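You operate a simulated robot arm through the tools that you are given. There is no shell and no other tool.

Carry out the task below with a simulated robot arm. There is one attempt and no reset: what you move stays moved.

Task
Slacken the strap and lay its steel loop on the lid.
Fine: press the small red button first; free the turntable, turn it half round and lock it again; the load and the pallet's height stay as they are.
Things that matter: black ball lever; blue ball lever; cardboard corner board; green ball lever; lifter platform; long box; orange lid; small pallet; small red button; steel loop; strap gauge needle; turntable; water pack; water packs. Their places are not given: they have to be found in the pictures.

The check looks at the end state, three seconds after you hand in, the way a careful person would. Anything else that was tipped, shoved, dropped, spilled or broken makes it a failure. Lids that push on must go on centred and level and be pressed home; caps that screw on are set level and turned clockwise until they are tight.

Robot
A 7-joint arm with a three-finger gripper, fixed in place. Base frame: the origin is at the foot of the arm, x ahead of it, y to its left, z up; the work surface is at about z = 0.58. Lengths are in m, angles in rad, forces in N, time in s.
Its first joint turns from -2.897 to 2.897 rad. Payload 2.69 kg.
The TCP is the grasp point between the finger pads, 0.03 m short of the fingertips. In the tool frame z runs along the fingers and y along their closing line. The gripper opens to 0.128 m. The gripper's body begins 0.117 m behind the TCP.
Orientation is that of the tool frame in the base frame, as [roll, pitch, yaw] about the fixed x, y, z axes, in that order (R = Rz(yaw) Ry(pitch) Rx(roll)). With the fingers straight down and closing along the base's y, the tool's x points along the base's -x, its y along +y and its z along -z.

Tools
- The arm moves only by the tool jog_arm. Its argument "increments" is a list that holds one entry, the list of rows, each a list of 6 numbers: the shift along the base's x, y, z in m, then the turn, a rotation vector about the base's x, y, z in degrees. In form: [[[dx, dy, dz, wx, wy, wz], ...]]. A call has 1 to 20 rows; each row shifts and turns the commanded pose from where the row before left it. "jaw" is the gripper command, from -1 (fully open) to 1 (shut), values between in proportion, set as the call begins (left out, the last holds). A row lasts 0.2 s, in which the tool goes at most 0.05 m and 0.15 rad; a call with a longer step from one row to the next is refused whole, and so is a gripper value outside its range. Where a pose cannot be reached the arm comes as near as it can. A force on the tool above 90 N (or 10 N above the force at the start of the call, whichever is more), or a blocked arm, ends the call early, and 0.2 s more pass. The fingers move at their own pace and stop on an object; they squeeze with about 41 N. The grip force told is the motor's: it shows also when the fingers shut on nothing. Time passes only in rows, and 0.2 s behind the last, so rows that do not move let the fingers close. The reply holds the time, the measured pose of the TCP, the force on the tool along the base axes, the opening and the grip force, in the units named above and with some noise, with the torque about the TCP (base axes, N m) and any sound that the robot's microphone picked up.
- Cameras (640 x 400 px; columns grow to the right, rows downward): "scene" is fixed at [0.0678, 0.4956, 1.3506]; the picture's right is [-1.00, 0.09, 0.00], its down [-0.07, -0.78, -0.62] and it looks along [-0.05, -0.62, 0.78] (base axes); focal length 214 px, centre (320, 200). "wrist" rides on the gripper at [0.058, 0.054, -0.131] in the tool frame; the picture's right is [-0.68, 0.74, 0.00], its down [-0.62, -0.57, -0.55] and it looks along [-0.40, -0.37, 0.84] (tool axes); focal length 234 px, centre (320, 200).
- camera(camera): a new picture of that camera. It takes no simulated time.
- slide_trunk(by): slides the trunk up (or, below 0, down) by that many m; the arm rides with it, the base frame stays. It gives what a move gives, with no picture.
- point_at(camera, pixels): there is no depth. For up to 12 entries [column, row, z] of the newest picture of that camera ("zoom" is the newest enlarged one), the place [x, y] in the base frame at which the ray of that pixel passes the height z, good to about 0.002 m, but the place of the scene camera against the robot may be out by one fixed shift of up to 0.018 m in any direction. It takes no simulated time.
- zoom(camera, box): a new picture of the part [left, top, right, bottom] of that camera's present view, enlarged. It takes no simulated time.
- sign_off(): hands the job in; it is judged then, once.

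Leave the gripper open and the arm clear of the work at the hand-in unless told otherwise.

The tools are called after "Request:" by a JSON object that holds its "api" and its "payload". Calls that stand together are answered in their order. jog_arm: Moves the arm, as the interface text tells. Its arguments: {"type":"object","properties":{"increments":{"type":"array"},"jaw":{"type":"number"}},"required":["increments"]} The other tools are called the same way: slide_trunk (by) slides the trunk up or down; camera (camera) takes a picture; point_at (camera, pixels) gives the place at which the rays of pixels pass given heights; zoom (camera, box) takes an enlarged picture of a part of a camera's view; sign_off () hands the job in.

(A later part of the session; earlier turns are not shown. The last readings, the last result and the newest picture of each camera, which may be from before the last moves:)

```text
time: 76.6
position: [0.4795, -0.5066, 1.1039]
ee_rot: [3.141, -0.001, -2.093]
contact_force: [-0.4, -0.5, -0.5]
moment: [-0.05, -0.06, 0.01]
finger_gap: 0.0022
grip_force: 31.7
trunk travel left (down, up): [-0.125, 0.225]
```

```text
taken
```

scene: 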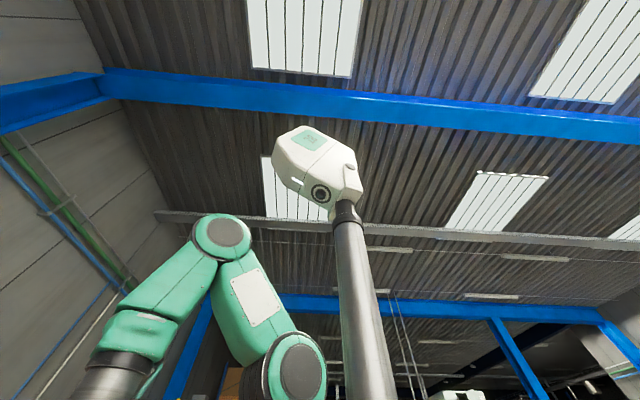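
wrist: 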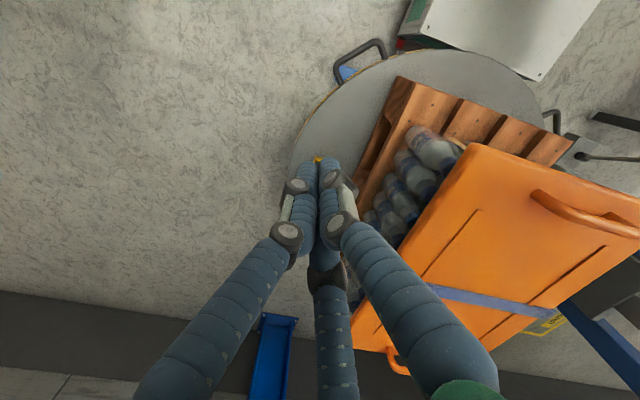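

The load has turned with the disc and looks settled. I'll zoom on the handle here to measure how close to 90° we are.

Request:
{"api": "zoom", "payload": {"camera": "wrist", "box": [280, 20, 440, 120]}}

Request:
{"api": "zoom", "payload": {"camera": "wrist", "box": [340, 60, 640, 260]}}

Request:
{"api": "point_at", "payload": {"camera": "wrist", "pixels": [[335, 69, 0.551], [379, 43, 0.551]]}}

```text
4.00 times, centred on (360, 70) of wrist
```

zoom: 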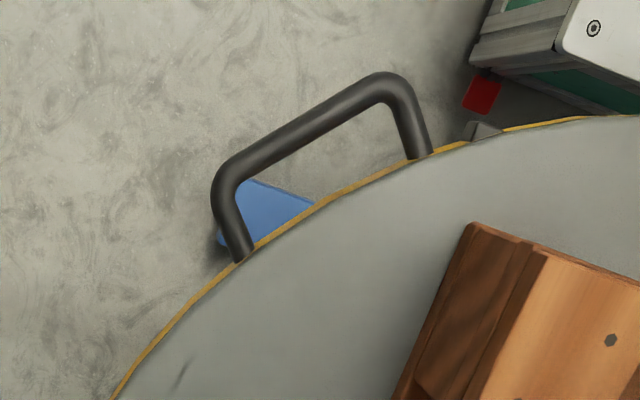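

```text
2.00 times, centred on (490, 160) of wrist
```

zoom: 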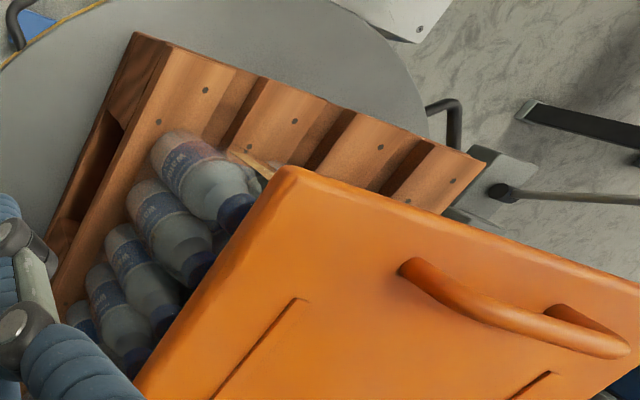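

```text
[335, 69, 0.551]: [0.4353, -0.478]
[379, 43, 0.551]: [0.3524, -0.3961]
```

The handle is where the first one was, so the turn so far is 90° to within half a degree. I'll descend and repeat the same sweep.

Request:
{"api": "jog_arm", "payload": {"increments": [[[0.003, 0.001, -0.045, 0, 0, 0], [0, 0, -0.045, 0, 0, 0], [0, 0, -0.045, 0, 0, 0], [0, 0, -0.045, 0, 0, 0], [0, 0, -0.045, 0, 0, 0], [0, 0, -0.045, 0, 0, 0], [0, 0, -0.045, 0, 0, 0], [0, 0, -0.045, 0, 0, 0], [0, 0, -0.045, 0, 0, 0], [0, 0, -0.045, 0, 0, 0], [0, 0, -0.045, 0, 0, 0], [0, 0, -0.03, 0, 0, 0], [0, 0, -0.012, 0, 0, 0]]]}}

Request:
{"api": "camera", "payload": {"camera": "wrist"}}

```text
time: 79.4
position: [0.4839, -0.5045, 0.5665]
ee_rot: [3.141, -0.003, -2.092]
contact_force: [0.3, -0.3, 0.5]
moment: [0.03, -0.01, 0.0]
finger_gap: 0.0021
grip_force: 31.2
trunk travel left (down, up): [-0.125, 0.225]
```

```text
taken
```

wrist: 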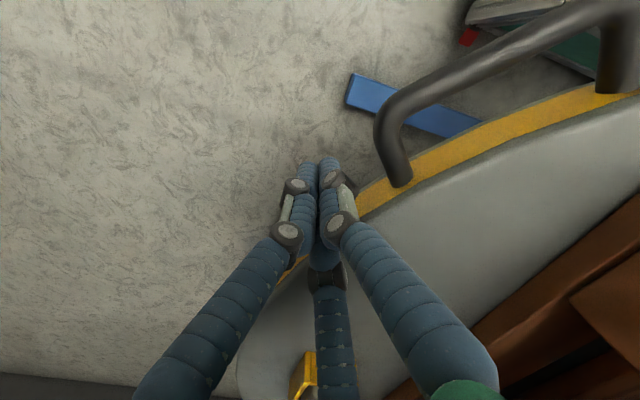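

The handle is within half a degree of its earlier place. I'll repeat the sweep, slowly to begin with.

Request:
{"api": "jog_arm", "payload": {"increments": [[[-0.01623, 0.00941, 0, 0, 0, -2.5], [-0.0158, 0.01011, 0, 0, 0, -2.5], [-0.01535, 0.01079, 0, 0, 0, -2.5], [-0.01486, 0.01145, 0, 0, 0, -2.5], [-0.01433, 0.01211, 0, 0, 0, -2.5], [-0.01379, 0.01272, 0, 0, 0, -2.5], [-0.01322, 0.01331, 0, 0, 0, -2.5], [-0.01263, 0.01388, 0, 0, 0, -2.5]]]}}

Request:
{"api": "camera", "payload": {"camera": "wrist"}}

```text
time: 81.2
position: [0.3677, -0.4112, 0.5674]
ee_rot: [3.137, -0.003, -2.442]
contact_force: [-0.6, 0.1, -1.3]
moment: [-0.02, 0.0, -0.03]
finger_gap: 0.0022
grip_force: 31.4
trunk travel left (down, up): [-0.125, 0.225]
```

```text
taken
```

wrist: 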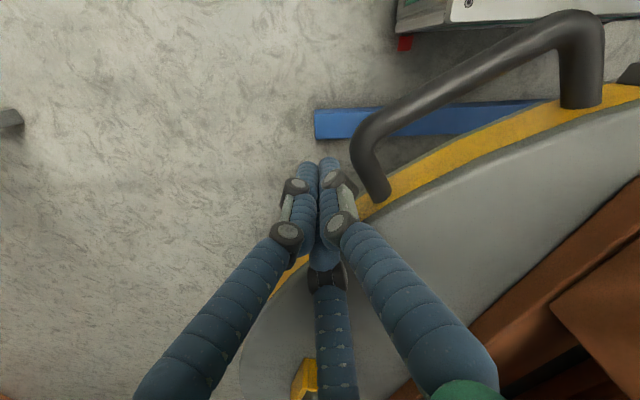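

The disc is turning smoothly again. I'll continue with the same arc as before.

Request:
{"api": "jog_arm", "payload": {"increments": [[[-0.01433, 0.01726, 0, 0, 0, -3], [-0.0134, 0.01798, 0, 0, 0, -3], [-0.01244, 0.01866, 0, 0, 0, -3], [-0.01145, 0.01929, 0, 0, 0, -3], [-0.01043, 0.01986, 0, 0, 0, -3], [-0.00937, 0.02038, 0, 0, 0, -3], [-0.00829, 0.02084, 0, 0, 0, -3], [-0.00719, 0.02125, 0, 0, 0, -3], [-0.00607, 0.02159, 0, 0, 0, -3], [-0.00493, 0.02188, 0, 0, 0, -3]]]}}

Request:
{"api": "jog_arm", "payload": {"increments": [[[-0.00366, 0.02213, 0, 0, 0, -3], [-0.0025, 0.02229, 0, 0, 0, -3], [-0.00133, 0.02239, 0, 0, 0, -3], [-0.00016, 0.02243, 0, 0, 0, -3], [0.00102, 0.02241, 0, 0, 0, -3], [0.00219, 0.02232, 0, 0, 0, -3], [0.00335, 0.02218, 0, 0, 0, -3]]]}}

Request:
{"api": "jog_arm", "payload": {"increments": [[[0.00451, 0.02197, 0, 0, 0, -3], [0.00565, 0.02171, 0, 0, 0, -3], [0.00678, 0.02138, 0, 0, 0, -3], [0.00789, 0.021, 0, 0, 0, -3], [0.00898, 0.02055, 0, 0, 0, -3], [0.01004, 0.02006, 0, 0, 0, -3]]]}}

Request:
{"api": "camera", "payload": {"camera": "wrist"}}

```text
time: 83.4
position: [0.2696, -0.2121, 0.5687]
ee_rot: [3.138, -0.001, -2.966]
contact_force: [0.1, -0.7, 0.0]
moment: [0.05, -0.01, -0.01]
finger_gap: 0.0023
grip_force: 31.1
trunk travel left (down, up): [-0.125, 0.225]
```

```text
time: 85.0
position: [0.2694, -0.0551, 0.5679]
ee_rot: [3.14, -0.003, 2.949]
contact_force: [-0.7, 0.1, 0.4]
moment: [0.06, 0.03, -0.05]
finger_gap: 0.0022
grip_force: 31.5
trunk travel left (down, up): [-0.125, 0.225]
```

```text
time: 86.4
position: [0.3132, 0.0723, 0.5664]
ee_rot: [3.139, -0.003, 2.635]
contact_force: [-0.5, 0.3, -0.4]
moment: [0.06, 0.0, 0.0]
finger_gap: 0.0019
grip_force: 31.8
trunk travel left (down, up): [-0.125, 0.225]
```

```text
taken
```

wrist: 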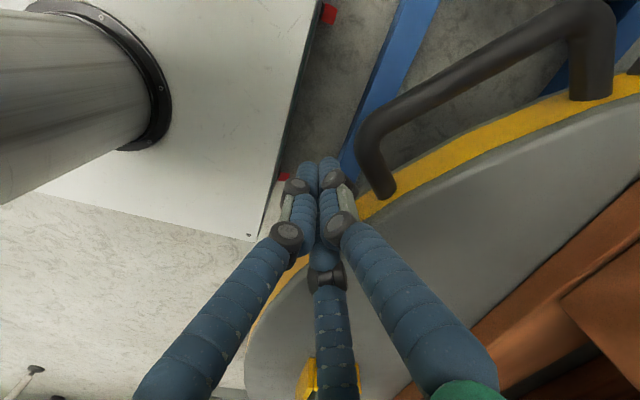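

The fingers are at 152°. I'll do the last 4.5° gently, then back off and lift to check how the socket lines up with the pin.

Request:
{"api": "jog_arm", "payload": {"increments": [[[0.00797, 0.01437, 0, 0, 0, -2.2], [0.0087, 0.0143, 0, 0, 0, -2.2], [0, 0, 0, 0, 0, 0], [-0.008, -0.0125, 0, 0, 0, 0], [-0.008, -0.0125, 0.005, 0, 0, 0], [0, 0, 0.04, 0, 0, 0], [0, 0, 0.04, 0, 0, 0], [0, 0, 0.04, 0, 0, 0], [0, 0, 0.04, 0, 0, 0], [0, 0, 0.04, 0, 0, 0]]]}}

Request:
{"api": "camera", "payload": {"camera": "wrist"}}

```text
time: 88.6
position: [0.3136, 0.0749, 0.7707]
ee_rot: [3.139, -0.002, 2.561]
contact_force: [0.5, -0.5, 0.1]
moment: [-0.02, 0.06, -0.02]
finger_gap: 0.0021
grip_force: 31.4
trunk travel left (down, up): [-0.125, 0.225]
```

```text
taken
```

wrist: 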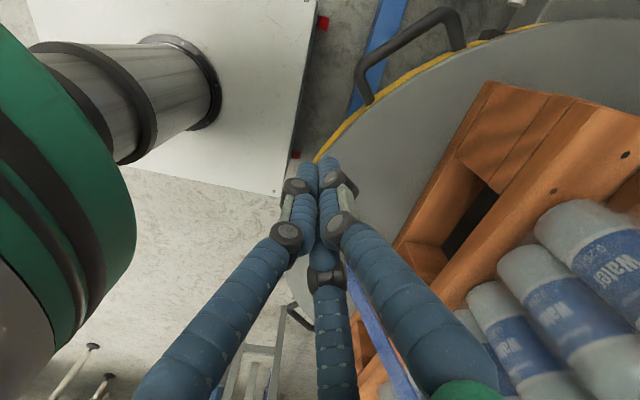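

I'll return to the earlier reference pose over the left handle, so I can compare handle and socket positions directly with the locked-angle picture.

Request:
{"api": "jog_arm", "payload": {"increments": [[[0.0315, 0.0308, 0.011, 0, 0, -3.8], [0.0315, 0.0308, 0.011, 0, 0, -3.8], [0.0315, 0.0308, 0.011, 0, 0, -3.9], [0, 0, 0, 0, 0, 0]]]}}

Request:
{"api": "camera", "payload": {"camera": "wrist"}}

Request:
{"api": "zoom", "payload": {"camera": "wrist", "box": [260, 0, 440, 170]}}

```text
time: 89.6
position: [0.4074, 0.1679, 0.8032]
ee_rot: [3.139, 0.0, 2.36]
contact_force: [1.3, 0.6, 0.4]
moment: [-0.08, 0.11, -0.01]
finger_gap: 0.0023
grip_force: 31.2
trunk travel left (down, up): [-0.125, 0.225]
```

```text
taken
```

wrist: 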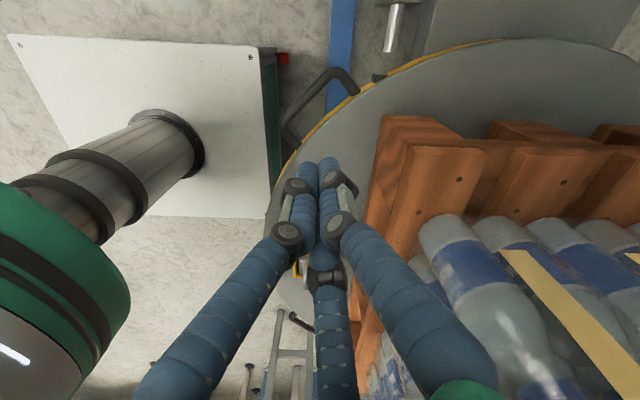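

```text
2.35 times, centred on (350, 85) of wrist
```

zoom: 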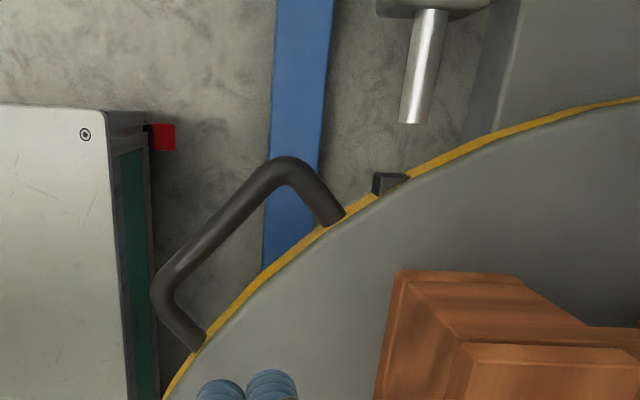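

Compared with the locked picture, the handle and socket match to about 2 mm (roughly 0.3°). That's good enough to try the lock. I'll go around to the robot's side of the blue ball to push it back, starting at height.

Request:
{"api": "jog_arm", "payload": {"increments": [[[-0.0098, 0.0166, 0.0134, 0, 0, 7.94], [-0.0098, 0.0166, 0.0134, 0, 0, 7.94], [-0.0098, 0.0166, 0.0134, 0, 0, 7.94], [-0.0098, 0.0166, 0.0134, 0, 0, 7.94], [-0.0098, 0.0166, 0.0134, 0, 0, 7.94], [-0.0098, 0.0166, 0.0134, 0, 0, 7.94], [-0.0098, 0.0166, 0.0134, 0, 0, 7.94], [-0.0098, 0.0166, 0.0134, 0, 0, 7.94], [-0.0098, 0.0166, 0.0134, 0, 0, 7.94], [-0.0098, 0.0166, 0.0134, 0, 0, 7.94], [-0.0098, 0.0166, 0.0134, 0, 0, 7.94]]]}}

Request:
{"api": "camera", "payload": {"camera": "wrist"}}

```text
time: 92.0
position: [0.3001, 0.3486, 0.9514]
ee_rot: [3.14, -0.001, -2.398]
contact_force: [-0.1, -0.1, 0.2]
moment: [-0.01, -0.04, -0.01]
finger_gap: 0.002
grip_force: 31.3
trunk travel left (down, up): [-0.125, 0.225]
```

```text
taken
```

wrist: 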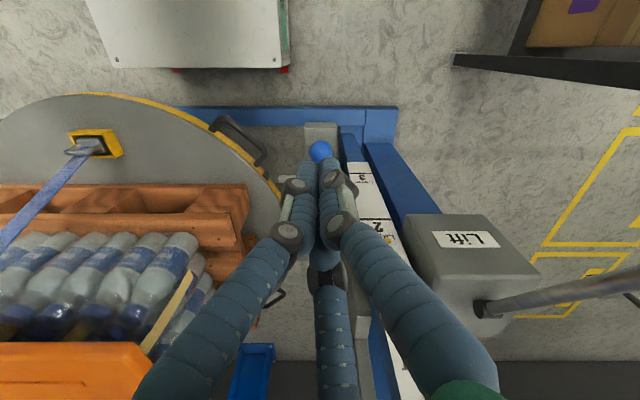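

The hook and loop are now on the near side, at about (90,148). The blue ball is at (320,150), i.e. (0.366,0.349,0.70). I'll descend on its robot side.

Request:
{"api": "jog_arm", "payload": {"increments": [[[-0.005, 0, -0.04, 0, 0, 0], [0, 0.002, -0.04, 0, 0, 0], [0, 0, -0.04, 0, 0, 0], [0, 0, -0.04, 0, 0, 0], [0, 0, -0.04, 0, 0, 0], [0, 0, -0.045, 0, 0, 0]]]}}

Request:
{"api": "camera", "payload": {"camera": "wrist"}}

```text
time: 93.4
position: [0.2965, 0.352, 0.7044]
ee_rot: [3.14, 0.0, -2.4]
contact_force: [0.4, 0.1, 0.5]
moment: [0.0, -0.04, 0.01]
finger_gap: 0.0019
grip_force: 31.4
trunk travel left (down, up): [-0.125, 0.225]
```

```text
taken
```

wrist: 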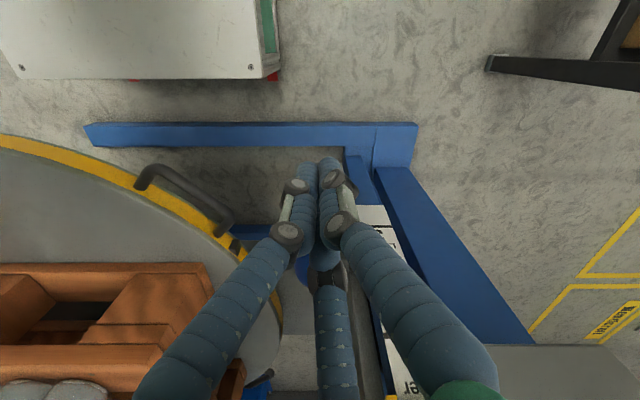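

The ball is directly ahead, hidden behind the fingers. I'll push it away from the robot in small steps.

Request:
{"api": "jog_arm", "payload": {"increments": [[[0.015, 0, 0, 0, 0, 0], [0.015, 0, 0, 0, 0, 0], [0.015, 0, 0, 0, 0, 0], [0.015, 0, 0, 0, 0, 0], [0.012, 0, 0, 0, 0, 0]]]}}

Request:
{"api": "camera", "payload": {"camera": "wrist"}}

```text
time: 94.6
position: [0.3662, 0.3533, 0.7076]
ee_rot: [3.141, -0.004, -2.4]
contact_force: [0.6, 0.3, 0.0]
moment: [-0.05, 0.0, -0.01]
finger_gap: 0.0021
grip_force: 31.7
trunk travel left (down, up): [-0.125, 0.225]
```

```text
taken
```

wrist: 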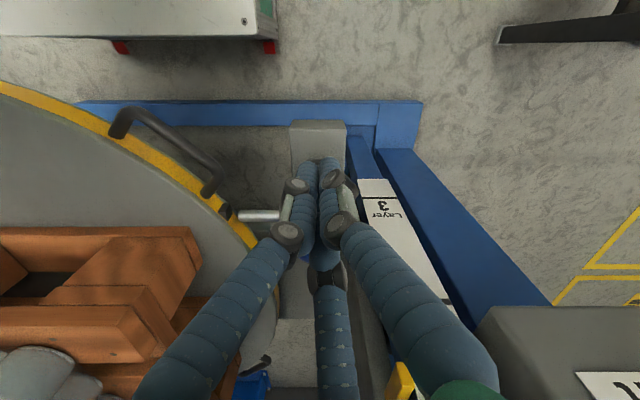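

The lever is following freely and the pin tip at (240,216) is lined up with the socket at (222,210). I'll keep pushing.

Request:
{"api": "jog_arm", "payload": {"increments": [[[0.015, 0, 0, 0, 0, 0], [0.015, 0, 0, 0, 0, 0], [0.015, 0, 0, 0, 0, 0], [0.012, 0, 0, 0, 0, 0]]]}}

Request:
{"api": "camera", "payload": {"camera": "wrist"}}

```text
time: 95.6
position: [0.4245, 0.3507, 0.7067]
ee_rot: [3.139, -0.002, -2.4]
contact_force: [-0.1, -0.4, -1.1]
moment: [0.01, -0.03, -0.03]
finger_gap: 0.0022
grip_force: 31.7
trunk travel left (down, up): [-0.125, 0.225]
```

```text
taken
```

wrist: 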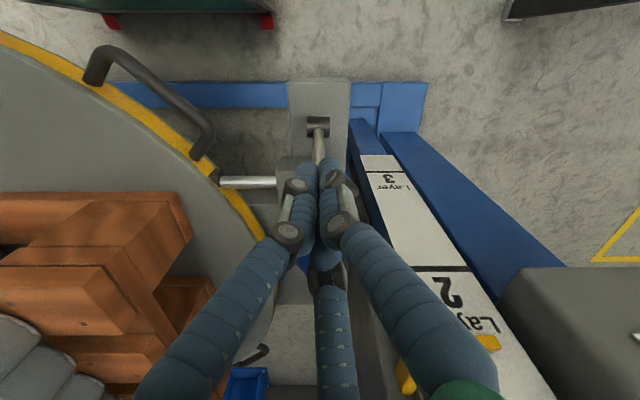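

The pin has run out to the rim socket. I'll push the last bit until the lever meets its stop.

Request:
{"api": "jog_arm", "payload": {"increments": [[[0.008, 0, 0, 0, 0, 0], [0.006, 0, 0, 0, 0, 0], [0.005, 0, 0, 0, 0, 0], [0.003, 0, 0, 0, 0, 0]]]}}

Request:
{"api": "camera", "payload": {"camera": "wrist"}}

Request:
{"api": "zoom", "payload": {"camera": "wrist", "box": [160, 100, 340, 260]}}

```text
time: 96.6
position: [0.4464, 0.3505, 0.7073]
ee_rot: [3.139, -0.002, -2.402]
contact_force: [-0.7, 0.2, -0.2]
moment: [0.0, -0.01, 0.02]
finger_gap: 0.0021
grip_force: 31.1
trunk travel left (down, up): [-0.125, 0.225]
```

```text
taken
```

wrist: 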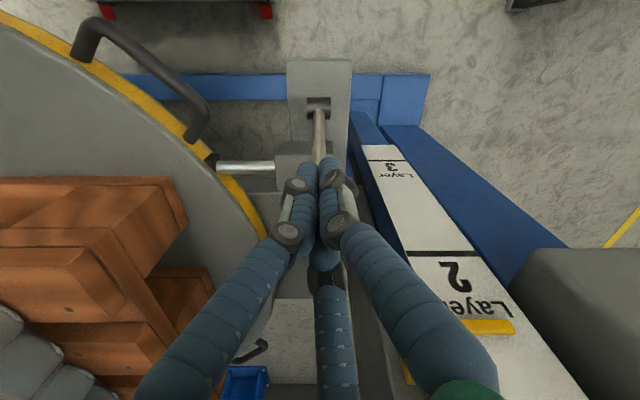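

```text
2.50 times, centred on (250, 180) of wrist
```

zoom: 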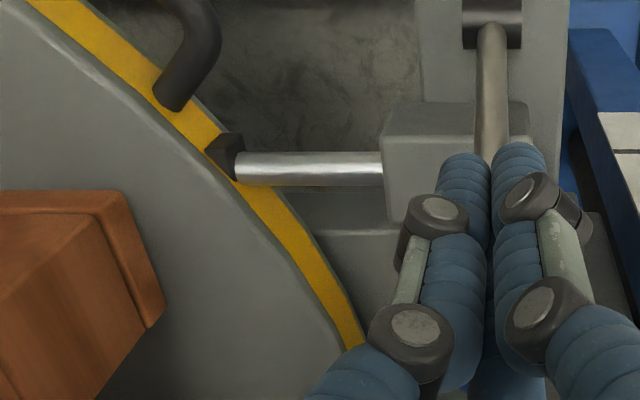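

The pin tip sits in the black socket. I feel no stop yet, so I'll push a few millimetres more to be sure the lever is fully over.

Request:
{"api": "jog_arm", "payload": {"increments": [[[0.004, 0, 0, 0, 0, 0], [0.004, 0, 0, 0, 0, 0], [0.003, 0, 0, 0, 0, 0]]]}}

Request:
{"api": "camera", "payload": {"camera": "wrist"}}

```text
time: 97.4
position: [0.4527, 0.3517, 0.7073]
ee_rot: [3.138, -0.005, -2.396]
contact_force: [-58.8, 38.6, 10.8]
moment: [0.03, 0.11, 0.76]
finger_gap: 0.0021
grip_force: 31.5
trunk travel left (down, up): [-0.125, 0.225]
```

```text
taken
```

wrist: 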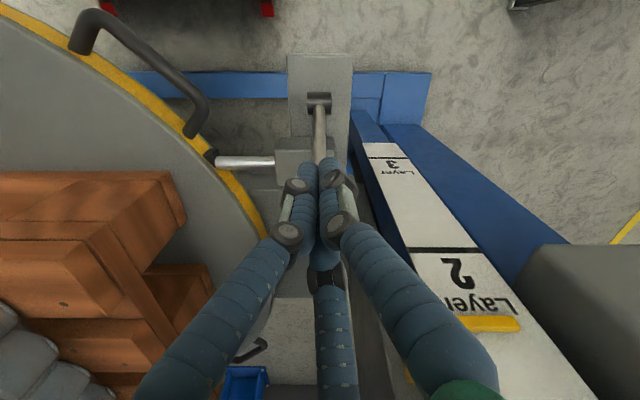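

The lever has met its firm stop (about 60 N). I'll back off, rise, and go to the same pose as my original locked picture for a comparison.

Request:
{"api": "jog_arm", "payload": {"increments": [[[-0.015, 0, 0, 0, 0, 0], [-0.02, 0, 0.01, 0, 0, 0], [-0.02, -0.01, 0.04, 0, 0, 0], [-0.02, -0.015, 0.04, 0, 0, 0], [-0.02, -0.015, 0.04, 0, 0, 0], [-0.012, -0.015, 0.04, 0, 0, 0], [0, -0.01, 0.045, 0, 0, 0], [0, 0, 0.045, 0, 0, 0], [0, 0, 0.045, 0, 0, 0], [0, 0, 0.038, 0, 0, 0]]]}}

Request:
{"api": "camera", "payload": {"camera": "wrist"}}

Request:
{"api": "zoom", "payload": {"camera": "wrist", "box": [220, 40, 420, 180]}}

```text
time: 99.6
position: [0.349, 0.288, 1.049]
ee_rot: [3.139, -0.003, -2.399]
contact_force: [0.4, 0.3, -0.1]
moment: [0.03, 0.02, 0.0]
finger_gap: 0.0019
grip_force: 31.1
trunk travel left (down, up): [-0.125, 0.225]
```

```text
taken
```

wrist: 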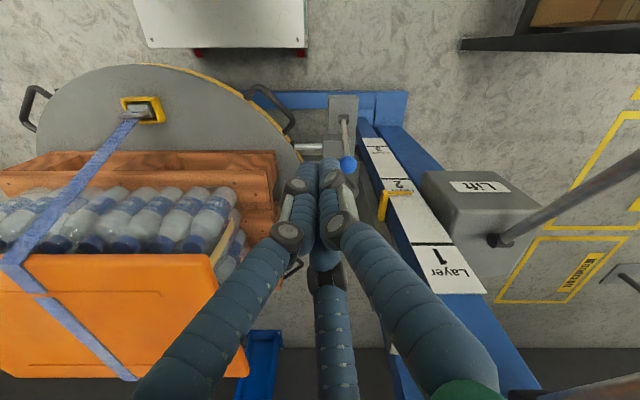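

```text
2.86 times, centred on (320, 110) of wrist
```

zoom: 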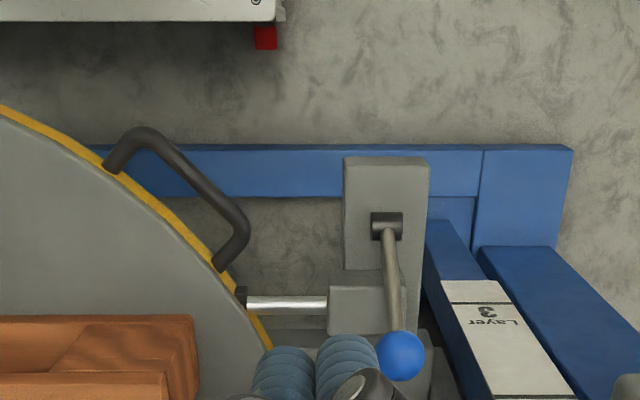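

The picture matches the original locked view: the pin is in the socket, the lever is back in place and the pointer is at Layer 2. Next is the steel loop, now on the near side at about (143,109). I'll move over it for a close look.

Request:
{"api": "zoom", "payload": {"camera": "wrist", "box": [90, 80, 190, 150]}}

Request:
{"api": "jog_arm", "payload": {"increments": [[[-0.01, -0.04, 0, 0, 0, 0], [-0.01, -0.04, 0, 0, 0, 0], [-0.01, -0.04, 0, 0, 0, 0], [-0.01, -0.04, 0, 0, 0, 0], [-0.01, -0.04, 0, 0, 0, 0], [0, -0.045, 0, 0, 0, 0], [0, -0.045, 0, 0, 0, 0], [0, -0.045, 0, 0, 0, 0], [0, -0.045, 0, 0, 0, 0], [0, -0.04, 0, 0, 0, 0]]]}}

Request:
{"api": "camera", "payload": {"camera": "wrist"}}

Request:
{"api": "zoom", "payload": {"camera": "wrist", "box": [270, 80, 370, 160]}}

```text
5.71 times, centred on (140, 115) of wrist
```

zoom: 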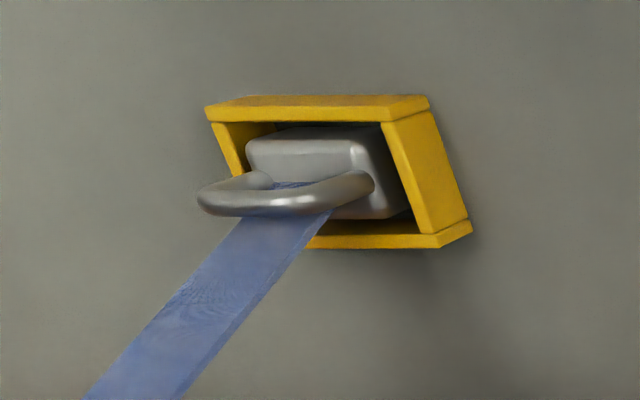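

```text
time: 101.8
position: [0.3007, -0.1341, 1.0479]
ee_rot: [3.139, -0.002, -2.398]
contact_force: [-0.6, -0.3, -0.5]
moment: [-0.01, 0.0, 0.0]
finger_gap: 0.0022
grip_force: 31.3
trunk travel left (down, up): [-0.125, 0.225]
```

```text
taken
```

wrist: 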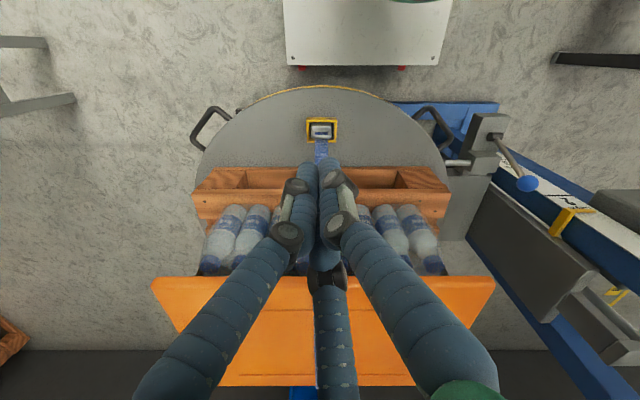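

```text
5.00 times, centred on (320, 120) of wrist
```

zoom: 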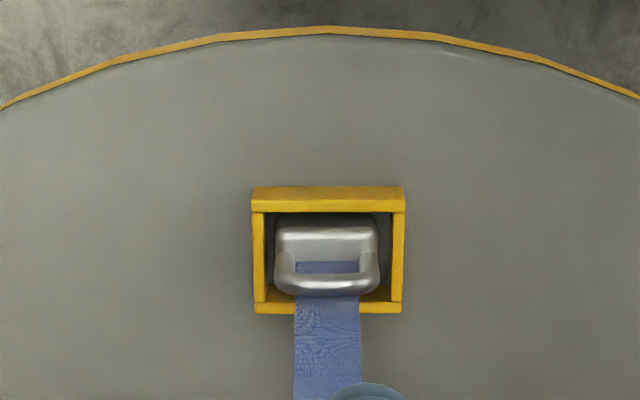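

From above, the steel loop's bar shows with the strap around it, over a grey block in a yellow pocket. I need to understand how it's held. I'll open the gripper for a clearer view and look from the side, low over the empty part of the disc.

Request:
{"api": "jog_arm", "payload": {"increments": [[[0.004, 0.015, -0.025, 0, 0, -7.95], [0.004, 0.015, -0.025, 0, 0, -7.95], [0.004, 0.015, -0.025, 0, 0, -7.95], [0.004, 0.015, -0.025, 0, 0, -7.95], [0.004, 0.015, -0.025, 0, 0, -7.95], [0.004, 0.015, -0.025, 0, 0, -7.95], [0.004, 0.015, -0.025, 0, 0, -7.95], [0.004, 0.015, -0.025, 0, 0, -7.95], [0.004, 0.015, -0.025, 0, 0, -7.95], [0.004, 0.015, -0.025, 0, 0, -7.95], [0.004, 0.015, -0.025, 0, 0, -7.95]]], "jaw": -1}}

Request:
{"api": "camera", "payload": {"camera": "wrist"}}

```text
time: 104.2
position: [0.3441, 0.0323, 0.7742]
ee_rot: [3.139, -0.002, 2.356]
contact_force: [0.1, 0.2, 0.4]
moment: [0.01, -0.03, 0.0]
finger_gap: 0.1279
grip_force: 0.0
trunk travel left (down, up): [-0.125, 0.225]
```

```text
taken
```

wrist: 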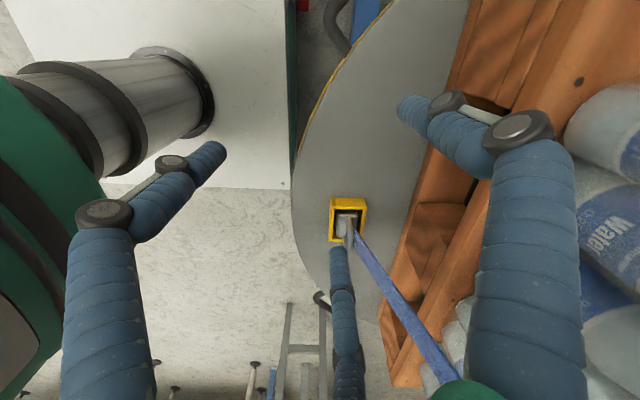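

Request:
{"api": "zoom", "payload": {"camera": "wrist", "box": [310, 180, 400, 260]}}

Request:
{"api": "jog_arm", "payload": {"increments": [[[0.01, -0.01, -0.03, 0, 0, 0], [0.01, -0.01, -0.02, 0, 0, 0], [0, 0, 0, 0, 0, 0]]]}}

Request:
{"api": "camera", "payload": {"camera": "wrist"}}

Request:
{"api": "zoom", "payload": {"camera": "wrist", "box": [300, 150, 420, 250]}}

```text
5.00 times, centred on (355, 220) of wrist
```

zoom: 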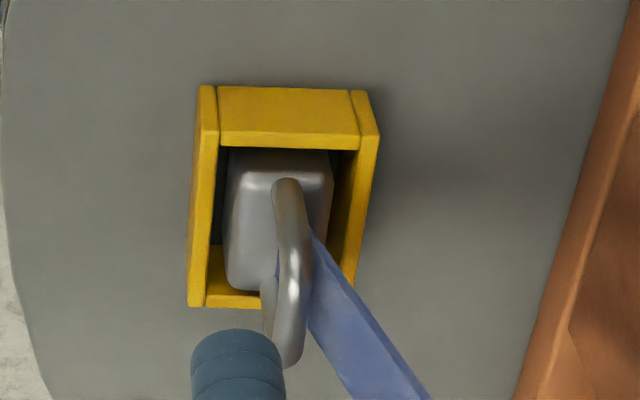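

```text
time: 105.0
position: [0.3649, 0.0109, 0.7259]
ee_rot: [3.139, -0.002, 2.358]
contact_force: [0.3, -0.3, 0.5]
moment: [0.01, 0.03, 0.02]
finger_gap: 0.128
grip_force: 0.0
trunk travel left (down, up): [-0.125, 0.225]
```

```text
taken
```

wrist: 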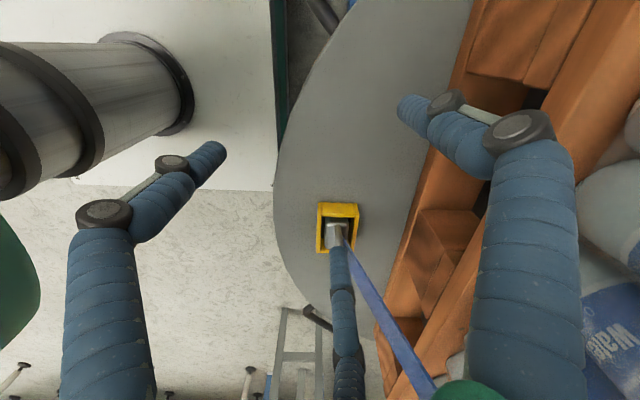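

```text
4.00 times, centred on (360, 200) of wrist
```

zoom: 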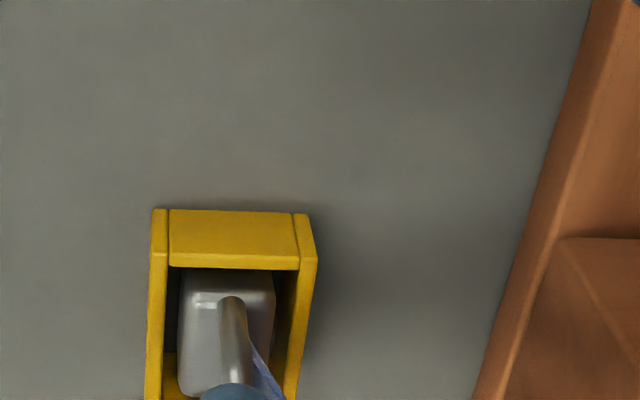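

The loop is a steel bail standing up from a block that sits in the yellow pocket. Its crossbar runs along y at about (0.398,-0.13,0.635), roughly 5 cm wide, with the strap around it. I'll grip it across its width (closing along y), so the strap passes between the fingers and clears the hand on the far side. First I'll rise and turn to yaw 180° above it.

Request:
{"api": "jog_arm", "payload": {"increments": [[[0, 0, 0.04, 0, 0, 0], [0, 0, 0.04, 0, 0, 0], [0.006, -0.028, 0.02, 0, 0, 7.5], [0.006, -0.028, 0.01, 0, 0, 7.5], [0.006, -0.028, 0, 0, 0, 7.5], [0.006, -0.028, 0, 0, 0, 7.5], [0.006, -0.029, 0, 0, 0, 7.5], [0, 0, 0, 0, 0, 7.4]]]}}

Request:
{"api": "camera", "payload": {"camera": "wrist"}}

Request:
{"api": "zoom", "payload": {"camera": "wrist", "box": [250, 110, 370, 210]}}

```text
time: 106.8
position: [0.3943, -0.1302, 0.8345]
ee_rot: [3.139, 0.0, -3.139]
contact_force: [0.8, -0.5, 0.1]
moment: [0.03, 0.0, -0.02]
finger_gap: 0.1281
grip_force: 0.0
trunk travel left (down, up): [-0.125, 0.225]
```

```text
taken
```

wrist: 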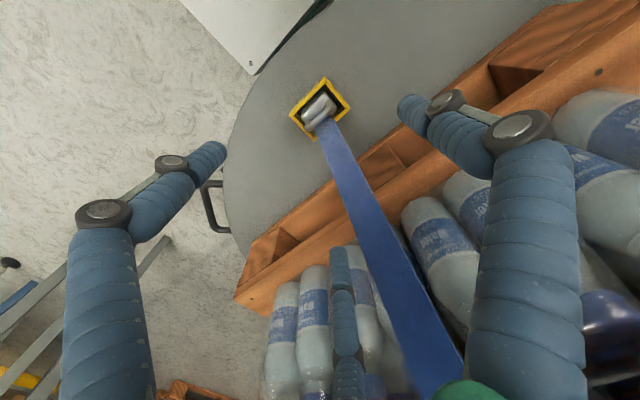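

```text
4.00 times, centred on (310, 160) of wrist
```

zoom: 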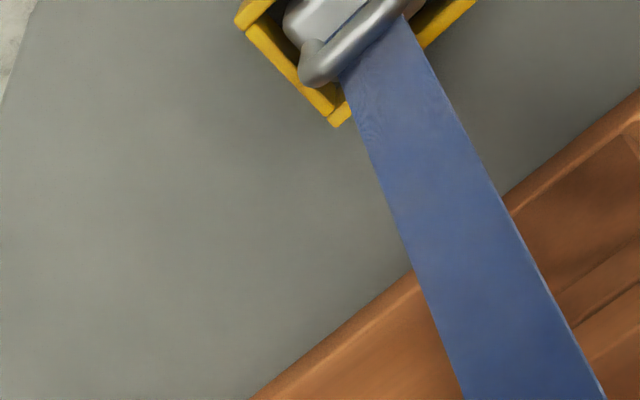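

I have a clear view of the loop between the fingers. I'll zoom in on it and compute its position at likely heights.

Request:
{"api": "zoom", "payload": {"camera": "wrist", "box": [275, 65, 365, 145]}}

Request:
{"api": "point_at", "payload": {"camera": "wrist", "pixels": [[320, 112, 0.635], [309, 127, 0.635], [335, 98, 0.635], [324, 80, 0.58], [290, 115, 0.58], [352, 108, 0.58], [314, 140, 0.58]]}}

```text
5.00 times, centred on (320, 105) of wrist
```

zoom: 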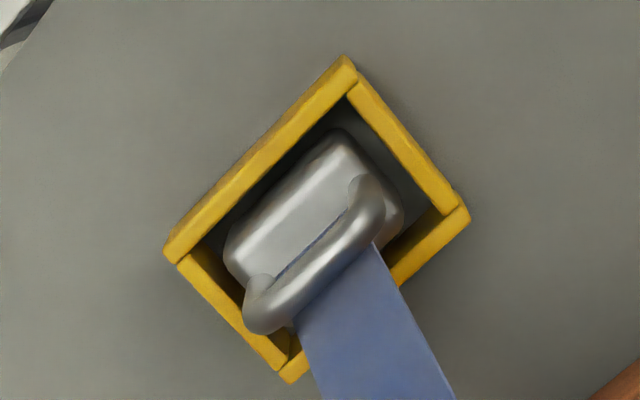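

```text
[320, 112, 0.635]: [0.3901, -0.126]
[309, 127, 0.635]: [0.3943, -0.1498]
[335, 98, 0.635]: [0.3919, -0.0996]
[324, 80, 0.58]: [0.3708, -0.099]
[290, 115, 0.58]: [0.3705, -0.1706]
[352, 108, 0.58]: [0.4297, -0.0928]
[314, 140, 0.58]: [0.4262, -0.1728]
```

The crossbar centre is at about (0.396,-0.130), spanning y -0.156 to -0.105, right under the tool. I'll descend with the fingers open until the tips are about 1.7 cm below the crossbar, staying above the pocket walls.

Request:
{"api": "jog_arm", "payload": {"increments": [[[0.0003, 0, -0.04, 0, 0, 0], [0.0003, 0, -0.04, 0, 0, 0], [0.0004, 0, -0.04, 0, 0, 0], [0, 0, -0.03, 0, 0, 0], [0, 0, -0.02, 0, 0, 0], [0, 0, -0.012, 0, 0, 0]]]}}

Request:
{"api": "camera", "payload": {"camera": "wrist"}}

Request:
{"api": "zoom", "payload": {"camera": "wrist", "box": [240, 90, 400, 230]}}

```text
time: 108.2
position: [0.3962, -0.1287, 0.6523]
ee_rot: [3.139, -0.002, -3.141]
contact_force: [0.2, -0.4, -0.5]
moment: [0.01, -0.01, 0.05]
finger_gap: 0.1279
grip_force: 0.0
trunk travel left (down, up): [-0.125, 0.225]
```

```text
taken
```

wrist: 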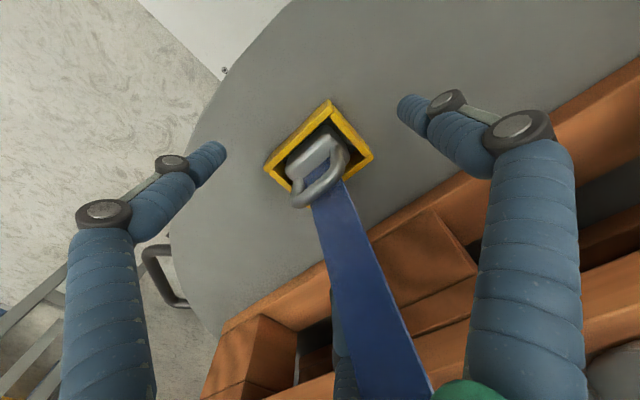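

```text
2.86 times, centred on (320, 160) of wrist
```

zoom: 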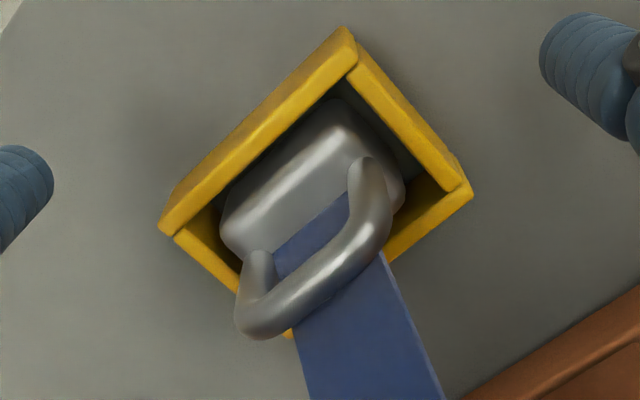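

The crossbar is almost exactly at TCP height, z≈0.65, offset about 2 mm. I'll centre on it, go down 5 mm more (the tips stay about 1 cm above the pocket walls at z≈0.605), and close.

Request:
{"api": "jog_arm", "payload": {"increments": [[[-0.002, 0.002, -0.003, 0, 0, 0], [0, 0, -0.003, 0, 0, 0]]]}}

Request:
{"api": "jog_arm", "payload": {"increments": [[[0, 0, 0, 0, 0, 0], [0, 0, 0, 0, 0, 0], [0, 0, 0, 0, 0, 0], [0, 0, 0, 0, 0, 0], [0, 0, 0, 0, 0, 0]]], "jaw": 1}}

Request:
{"api": "camera", "payload": {"camera": "wrist"}}

Request:
{"api": "zoom", "payload": {"camera": "wrist", "box": [240, 90, 400, 230]}}

```text
time: 108.8
position: [0.3937, -0.1274, 0.6462]
ee_rot: [3.139, -0.002, -3.141]
contact_force: [0.4, 0.2, 0.4]
moment: [0.03, 0.01, 0.0]
finger_gap: 0.1281
grip_force: 0.2
trunk travel left (down, up): [-0.125, 0.225]
```

```text
time: 110.0
position: [0.391, -0.1247, 0.6473]
ee_rot: [3.14, -0.006, 3.141]
contact_force: [7.3, 83.9, 20.2]
moment: [2.55, -0.16, 0.14]
finger_gap: 0.02
grip_force: 40.8
trunk travel left (down, up): [-0.125, 0.225]
```

```text
taken
```

wrist: 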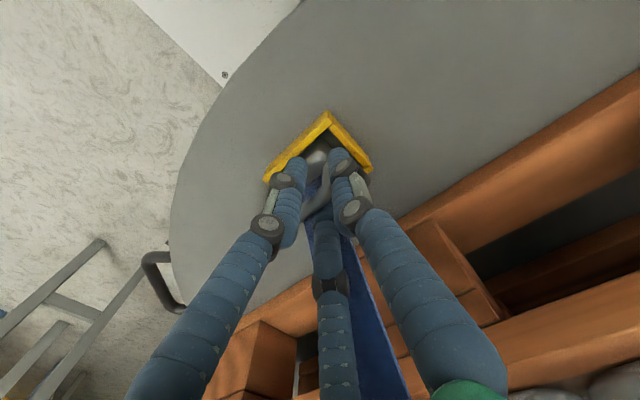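

```text
2.86 times, centred on (320, 160) of wrist
```

zoom: 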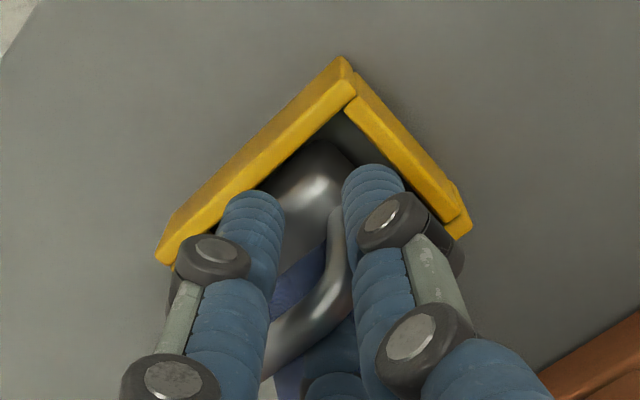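

The fingers have closed on something 20 mm across, but there's an 84 N sideways push: one finger is shoving the bail against the pocket. I'll move the hand about 3 mm toward +y to relieve that load before lifting.

Request:
{"api": "jog_arm", "payload": {"increments": [[[0, 0.002, 0, 0, 0, 0], [0, 0.002, 0, 0, 0, 0], [0, 0.002, 0, 0, 0, 0], [0, 0, 0, 0, 0, 0]]]}}

Request:
{"api": "zoom", "payload": {"camera": "wrist", "box": [240, 90, 400, 230]}}

```text
time: 111.0
position: [0.3935, -0.1209, 0.6476]
ee_rot: [3.14, -0.001, 3.141]
contact_force: [-5.2, 43.0, 1.8]
moment: [1.6, 0.5, 0.39]
finger_gap: 0.0131
grip_force: 39.7
trunk travel left (down, up): [-0.125, 0.225]
```

```text
2.86 times, centred on (320, 160) of wrist
```

zoom: 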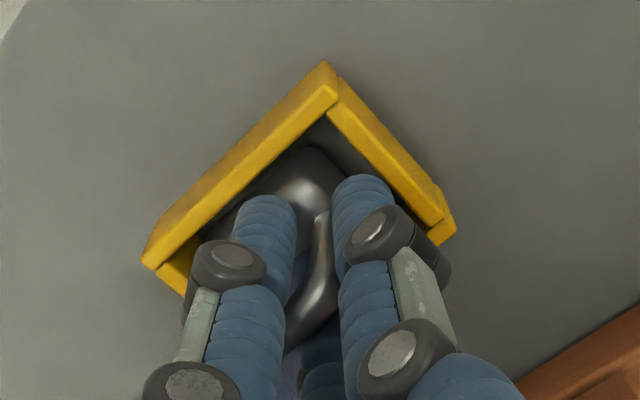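

The fingers keep closing as I move (the gap is now 13 mm), with one finger still bearing on the bail's left leg. I'll ease over another 2–3 mm so the grip settles evenly.

Request:
{"api": "jog_arm", "payload": {"increments": [[[0, 0.0015, 0, 0, 0, 0], [0, 0.0015, 0, 0, 0, 0], [0, 0, 0, 0, 0, 0]]]}}

Request:
{"api": "zoom", "payload": {"camera": "wrist", "box": [240, 90, 400, 230]}}

```text
time: 111.8
position: [0.3942, -0.1194, 0.6463]
ee_rot: [3.139, 0.001, -3.142]
contact_force: [-1.6, 6.3, -0.6]
moment: [0.31, 0.05, 0.12]
finger_gap: 0.0114
grip_force: 38.3
trunk travel left (down, up): [-0.125, 0.225]
```

```text
2.86 times, centred on (320, 160) of wrist
```

zoom: 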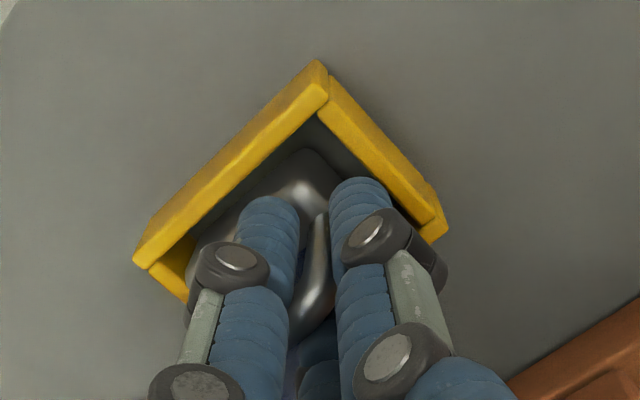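

It's balanced now: only 6 N of residual load and an 11 mm gap at 38 N of grip, so I'm holding the bail's steel bar. I'll lift gently and see whether the loop comes out of the pocket.

Request:
{"api": "jog_arm", "payload": {"increments": [[[0, 0, 0.005, 0, 0, 0], [0, 0, 0.008, 0, 0, 0], [0, 0, 0.01, 0, 0, 0]]]}}

Request:
{"api": "camera", "payload": {"camera": "wrist"}}

Request:
{"api": "zoom", "payload": {"camera": "wrist", "box": [240, 90, 400, 230]}}

```text
time: 112.6
position: [0.394, -0.1184, 0.6708]
ee_rot: [3.14, -0.002, -3.141]
contact_force: [-0.1, -0.8, -1.8]
moment: [0.02, 0.02, -0.01]
finger_gap: 0.0111
grip_force: 38.2
trunk travel left (down, up): [-0.125, 0.225]
```

```text
taken
```

wrist: 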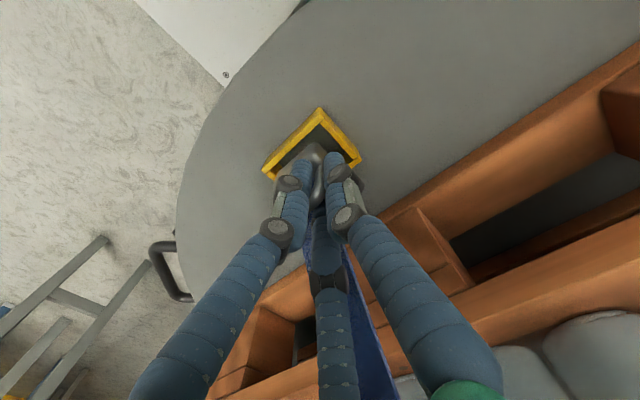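

```text
2.86 times, centred on (320, 160) of wrist
```

zoom: 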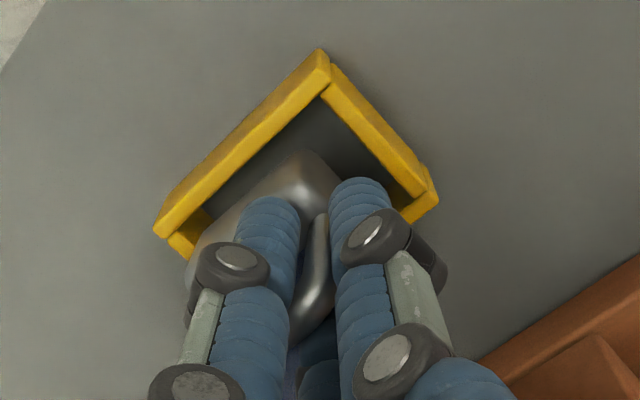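

The block is coming up with the hand, out of the yellow pocket, with almost no load. I'll keep lifting straight up and check on the way.

Request:
{"api": "jog_arm", "payload": {"increments": [[[0, 0, 0.02, 0, 0, 0], [0, 0, 0.025, 0, 0, 0], [0, 0, 0.03, 0, 0, 0], [0, 0, 0.03, 0, 0, 0], [0, 0, 0.03, 0, 0, 0]]]}}

Request:
{"api": "camera", "payload": {"camera": "wrist"}}

```text
time: 113.8
position: [0.392, -0.1179, 0.8056]
ee_rot: [3.138, -0.006, -3.14]
contact_force: [0.2, 0.4, -1.4]
moment: [0.02, 0.05, 0.01]
finger_gap: 0.011
grip_force: 37.8
trunk travel left (down, up): [-0.125, 0.225]
```

```text
taken
```

wrist: 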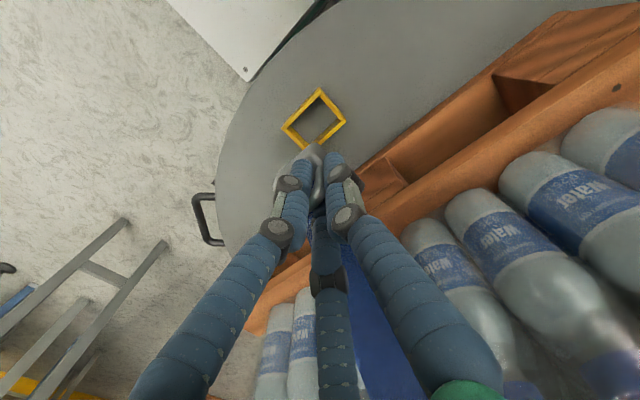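

The loop is free of the pocket and held. I'll continue up until its bottom is well above the lid.

Request:
{"api": "jog_arm", "payload": {"increments": [[[0, 0, 0.03, 0, 0, 0], [0, 0, 0.035, 0, 0, 0], [0, 0, 0.035, 0, 0, 0], [0, 0, 0.035, 0, 0, 0], [0, 0, 0.035, 0, 0, 0], [0, 0, 0.035, 0, 0, 0], [0, 0, 0.035, 0, 0, 0], [0, 0, 0.035, 0, 0, 0], [0, 0, 0.035, 0, 0, 0], [0, 0, 0.03, 0, 0, 0]]]}}

Request:
{"api": "camera", "payload": {"camera": "wrist"}}

```text
time: 116.0
position: [0.3956, -0.119, 1.1446]
ee_rot: [3.139, -0.003, -3.14]
contact_force: [-0.2, 0.3, -2.3]
moment: [0.06, 0.04, 0.03]
finger_gap: 0.0111
grip_force: 37.9
trunk travel left (down, up): [-0.125, 0.225]
```

```text
taken
```

wrist: 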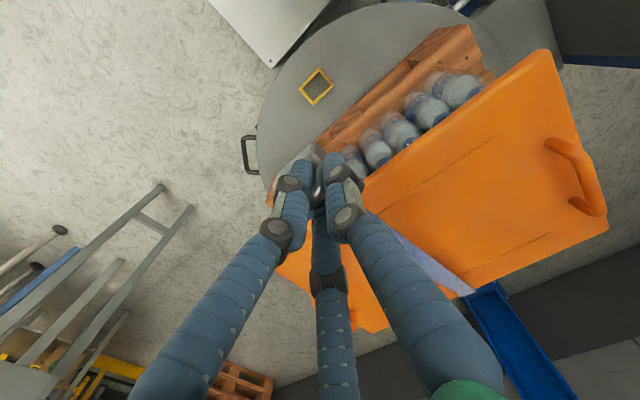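

The loop hangs securely and the strap trails to the lid. I'll move forward over the middle of the lid at this height.

Request:
{"api": "jog_arm", "payload": {"increments": [[[0.03, 0, 0, 0, 0, 0], [0.04, 0, 0, 0, 0, 0], [0.04, 0, 0, 0, 0, 0], [0.04, 0, 0, 0, 0, 0], [0.04, 0, 0, 0, 0, 0], [0.035, 0, 0, 0, 0, 0]]]}}

Request:
{"api": "camera", "payload": {"camera": "wrist"}}

Request:
{"api": "zoom", "payload": {"camera": "wrist", "box": [220, 60, 440, 240]}}

```text
time: 117.4
position: [0.6193, -0.1202, 1.1452]
ee_rot: [3.139, -0.004, -3.141]
contact_force: [0.0, 0.1, -0.9]
moment: [0.0, -0.02, 0.02]
finger_gap: 0.011
grip_force: 38.1
trunk travel left (down, up): [-0.125, 0.225]
```

```text
taken
```

wrist: 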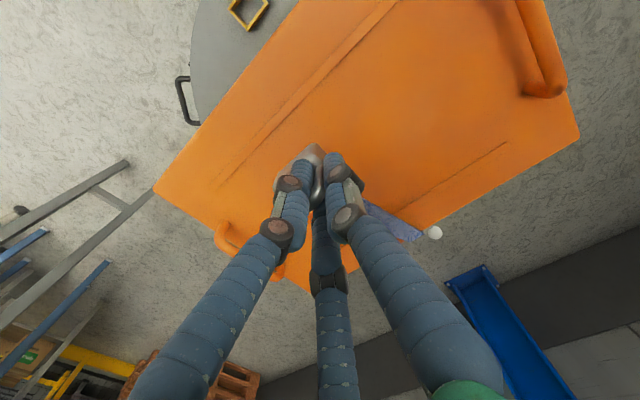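

```text
2.22 times, centred on (330, 150) of wrist
```

zoom: 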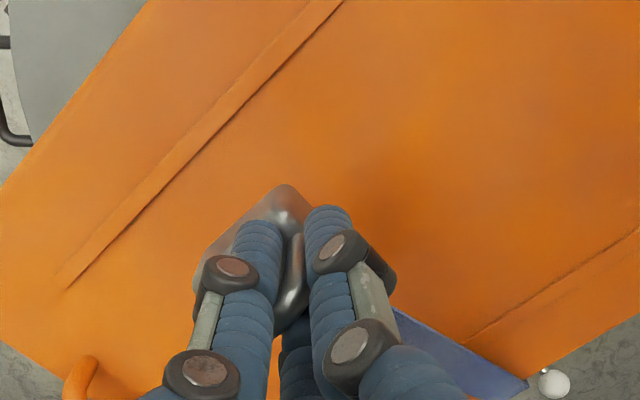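

The lid under the loop is clear: the strap now runs from my hand straight to the far edge. I'll check the lid's ribs and edges in coordinates to choose a flat spot.

Request:
{"api": "point_at", "payload": {"camera": "wrist", "pixels": [[276, 132, 0.967], [330, 75, 0.967], [450, 182, 0.967], [155, 190, 0.967], [578, 137, 0.967], [420, 235, 0.967], [222, 235, 0.967], [545, 75, 0.967]]}}

```text
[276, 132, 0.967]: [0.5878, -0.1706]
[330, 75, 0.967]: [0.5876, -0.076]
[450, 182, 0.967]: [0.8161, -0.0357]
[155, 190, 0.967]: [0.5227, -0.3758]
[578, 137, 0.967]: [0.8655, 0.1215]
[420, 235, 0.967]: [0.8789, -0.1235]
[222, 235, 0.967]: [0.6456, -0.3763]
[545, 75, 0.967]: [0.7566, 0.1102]
```

There's flat space between the ribs, from x=0.595 to 0.81. I'll set the loop down near (0.66,-0.13): forward 4 cm, then descend slowly, watching for touch.

Request:
{"api": "jog_arm", "payload": {"increments": [[[0.02, 0, -0.01, 0, 0, 0], [0.02, 0, -0.015, 0, 0, 0], [0, 0, -0.02, 0, 0, 0], [0, 0, -0.02, 0, 0, 0], [0, 0, -0.012, 0, 0, 0]]]}}

Request:
{"api": "camera", "payload": {"camera": "wrist"}}

Request:
{"api": "zoom", "payload": {"camera": "wrist", "box": [220, 60, 440, 240]}}

```text
time: 118.6
position: [0.6583, -0.1198, 1.0678]
ee_rot: [3.138, -0.001, -3.141]
contact_force: [-0.6, 0.0, -2.1]
moment: [0.03, -0.05, -0.01]
finger_gap: 0.0109
grip_force: 38.7
trunk travel left (down, up): [-0.125, 0.225]
```

```text
taken
```

wrist: 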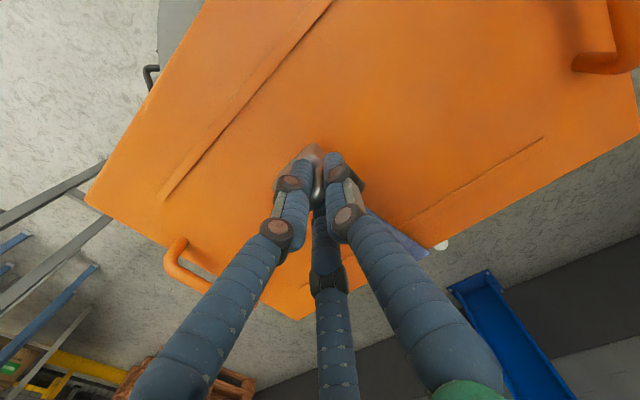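

```text
2.22 times, centred on (330, 150) of wrist
```

zoom: 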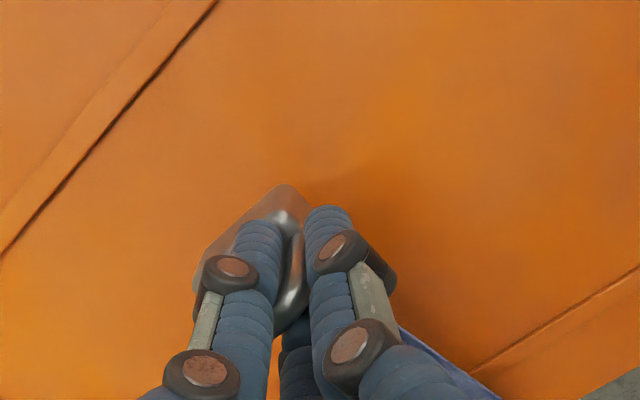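

Still a little above the lid. I'll descend in 3–4 mm steps until I feel contact.

Request:
{"api": "jog_arm", "payload": {"increments": [[[0, 0, -0.005, 0, 0, 0], [0, 0, -0.005, 0, 0, 0], [0, 0, -0.003, 0, 0, 0]]]}}

Request:
{"api": "jog_arm", "payload": {"increments": [[[0, 0, -0.003, 0, 0, 0], [0, 0, -0.003, 0, 0, 0]]]}}

```text
time: 119.4
position: [0.6595, -0.1182, 1.0545]
ee_rot: [3.141, -0.002, -3.141]
contact_force: [0.3, -1.1, -1.9]
moment: [0.06, -0.02, -0.03]
finger_gap: 0.0111
grip_force: 38.0
trunk travel left (down, up): [-0.125, 0.225]
```

```text
time: 120.0
position: [0.6581, -0.1188, 1.0491]
ee_rot: [3.139, -0.002, -3.141]
contact_force: [0.6, 0.4, -0.1]
moment: [0.04, 0.01, 0.0]
finger_gap: 0.0109
grip_force: 37.9
trunk travel left (down, up): [-0.125, 0.225]
```

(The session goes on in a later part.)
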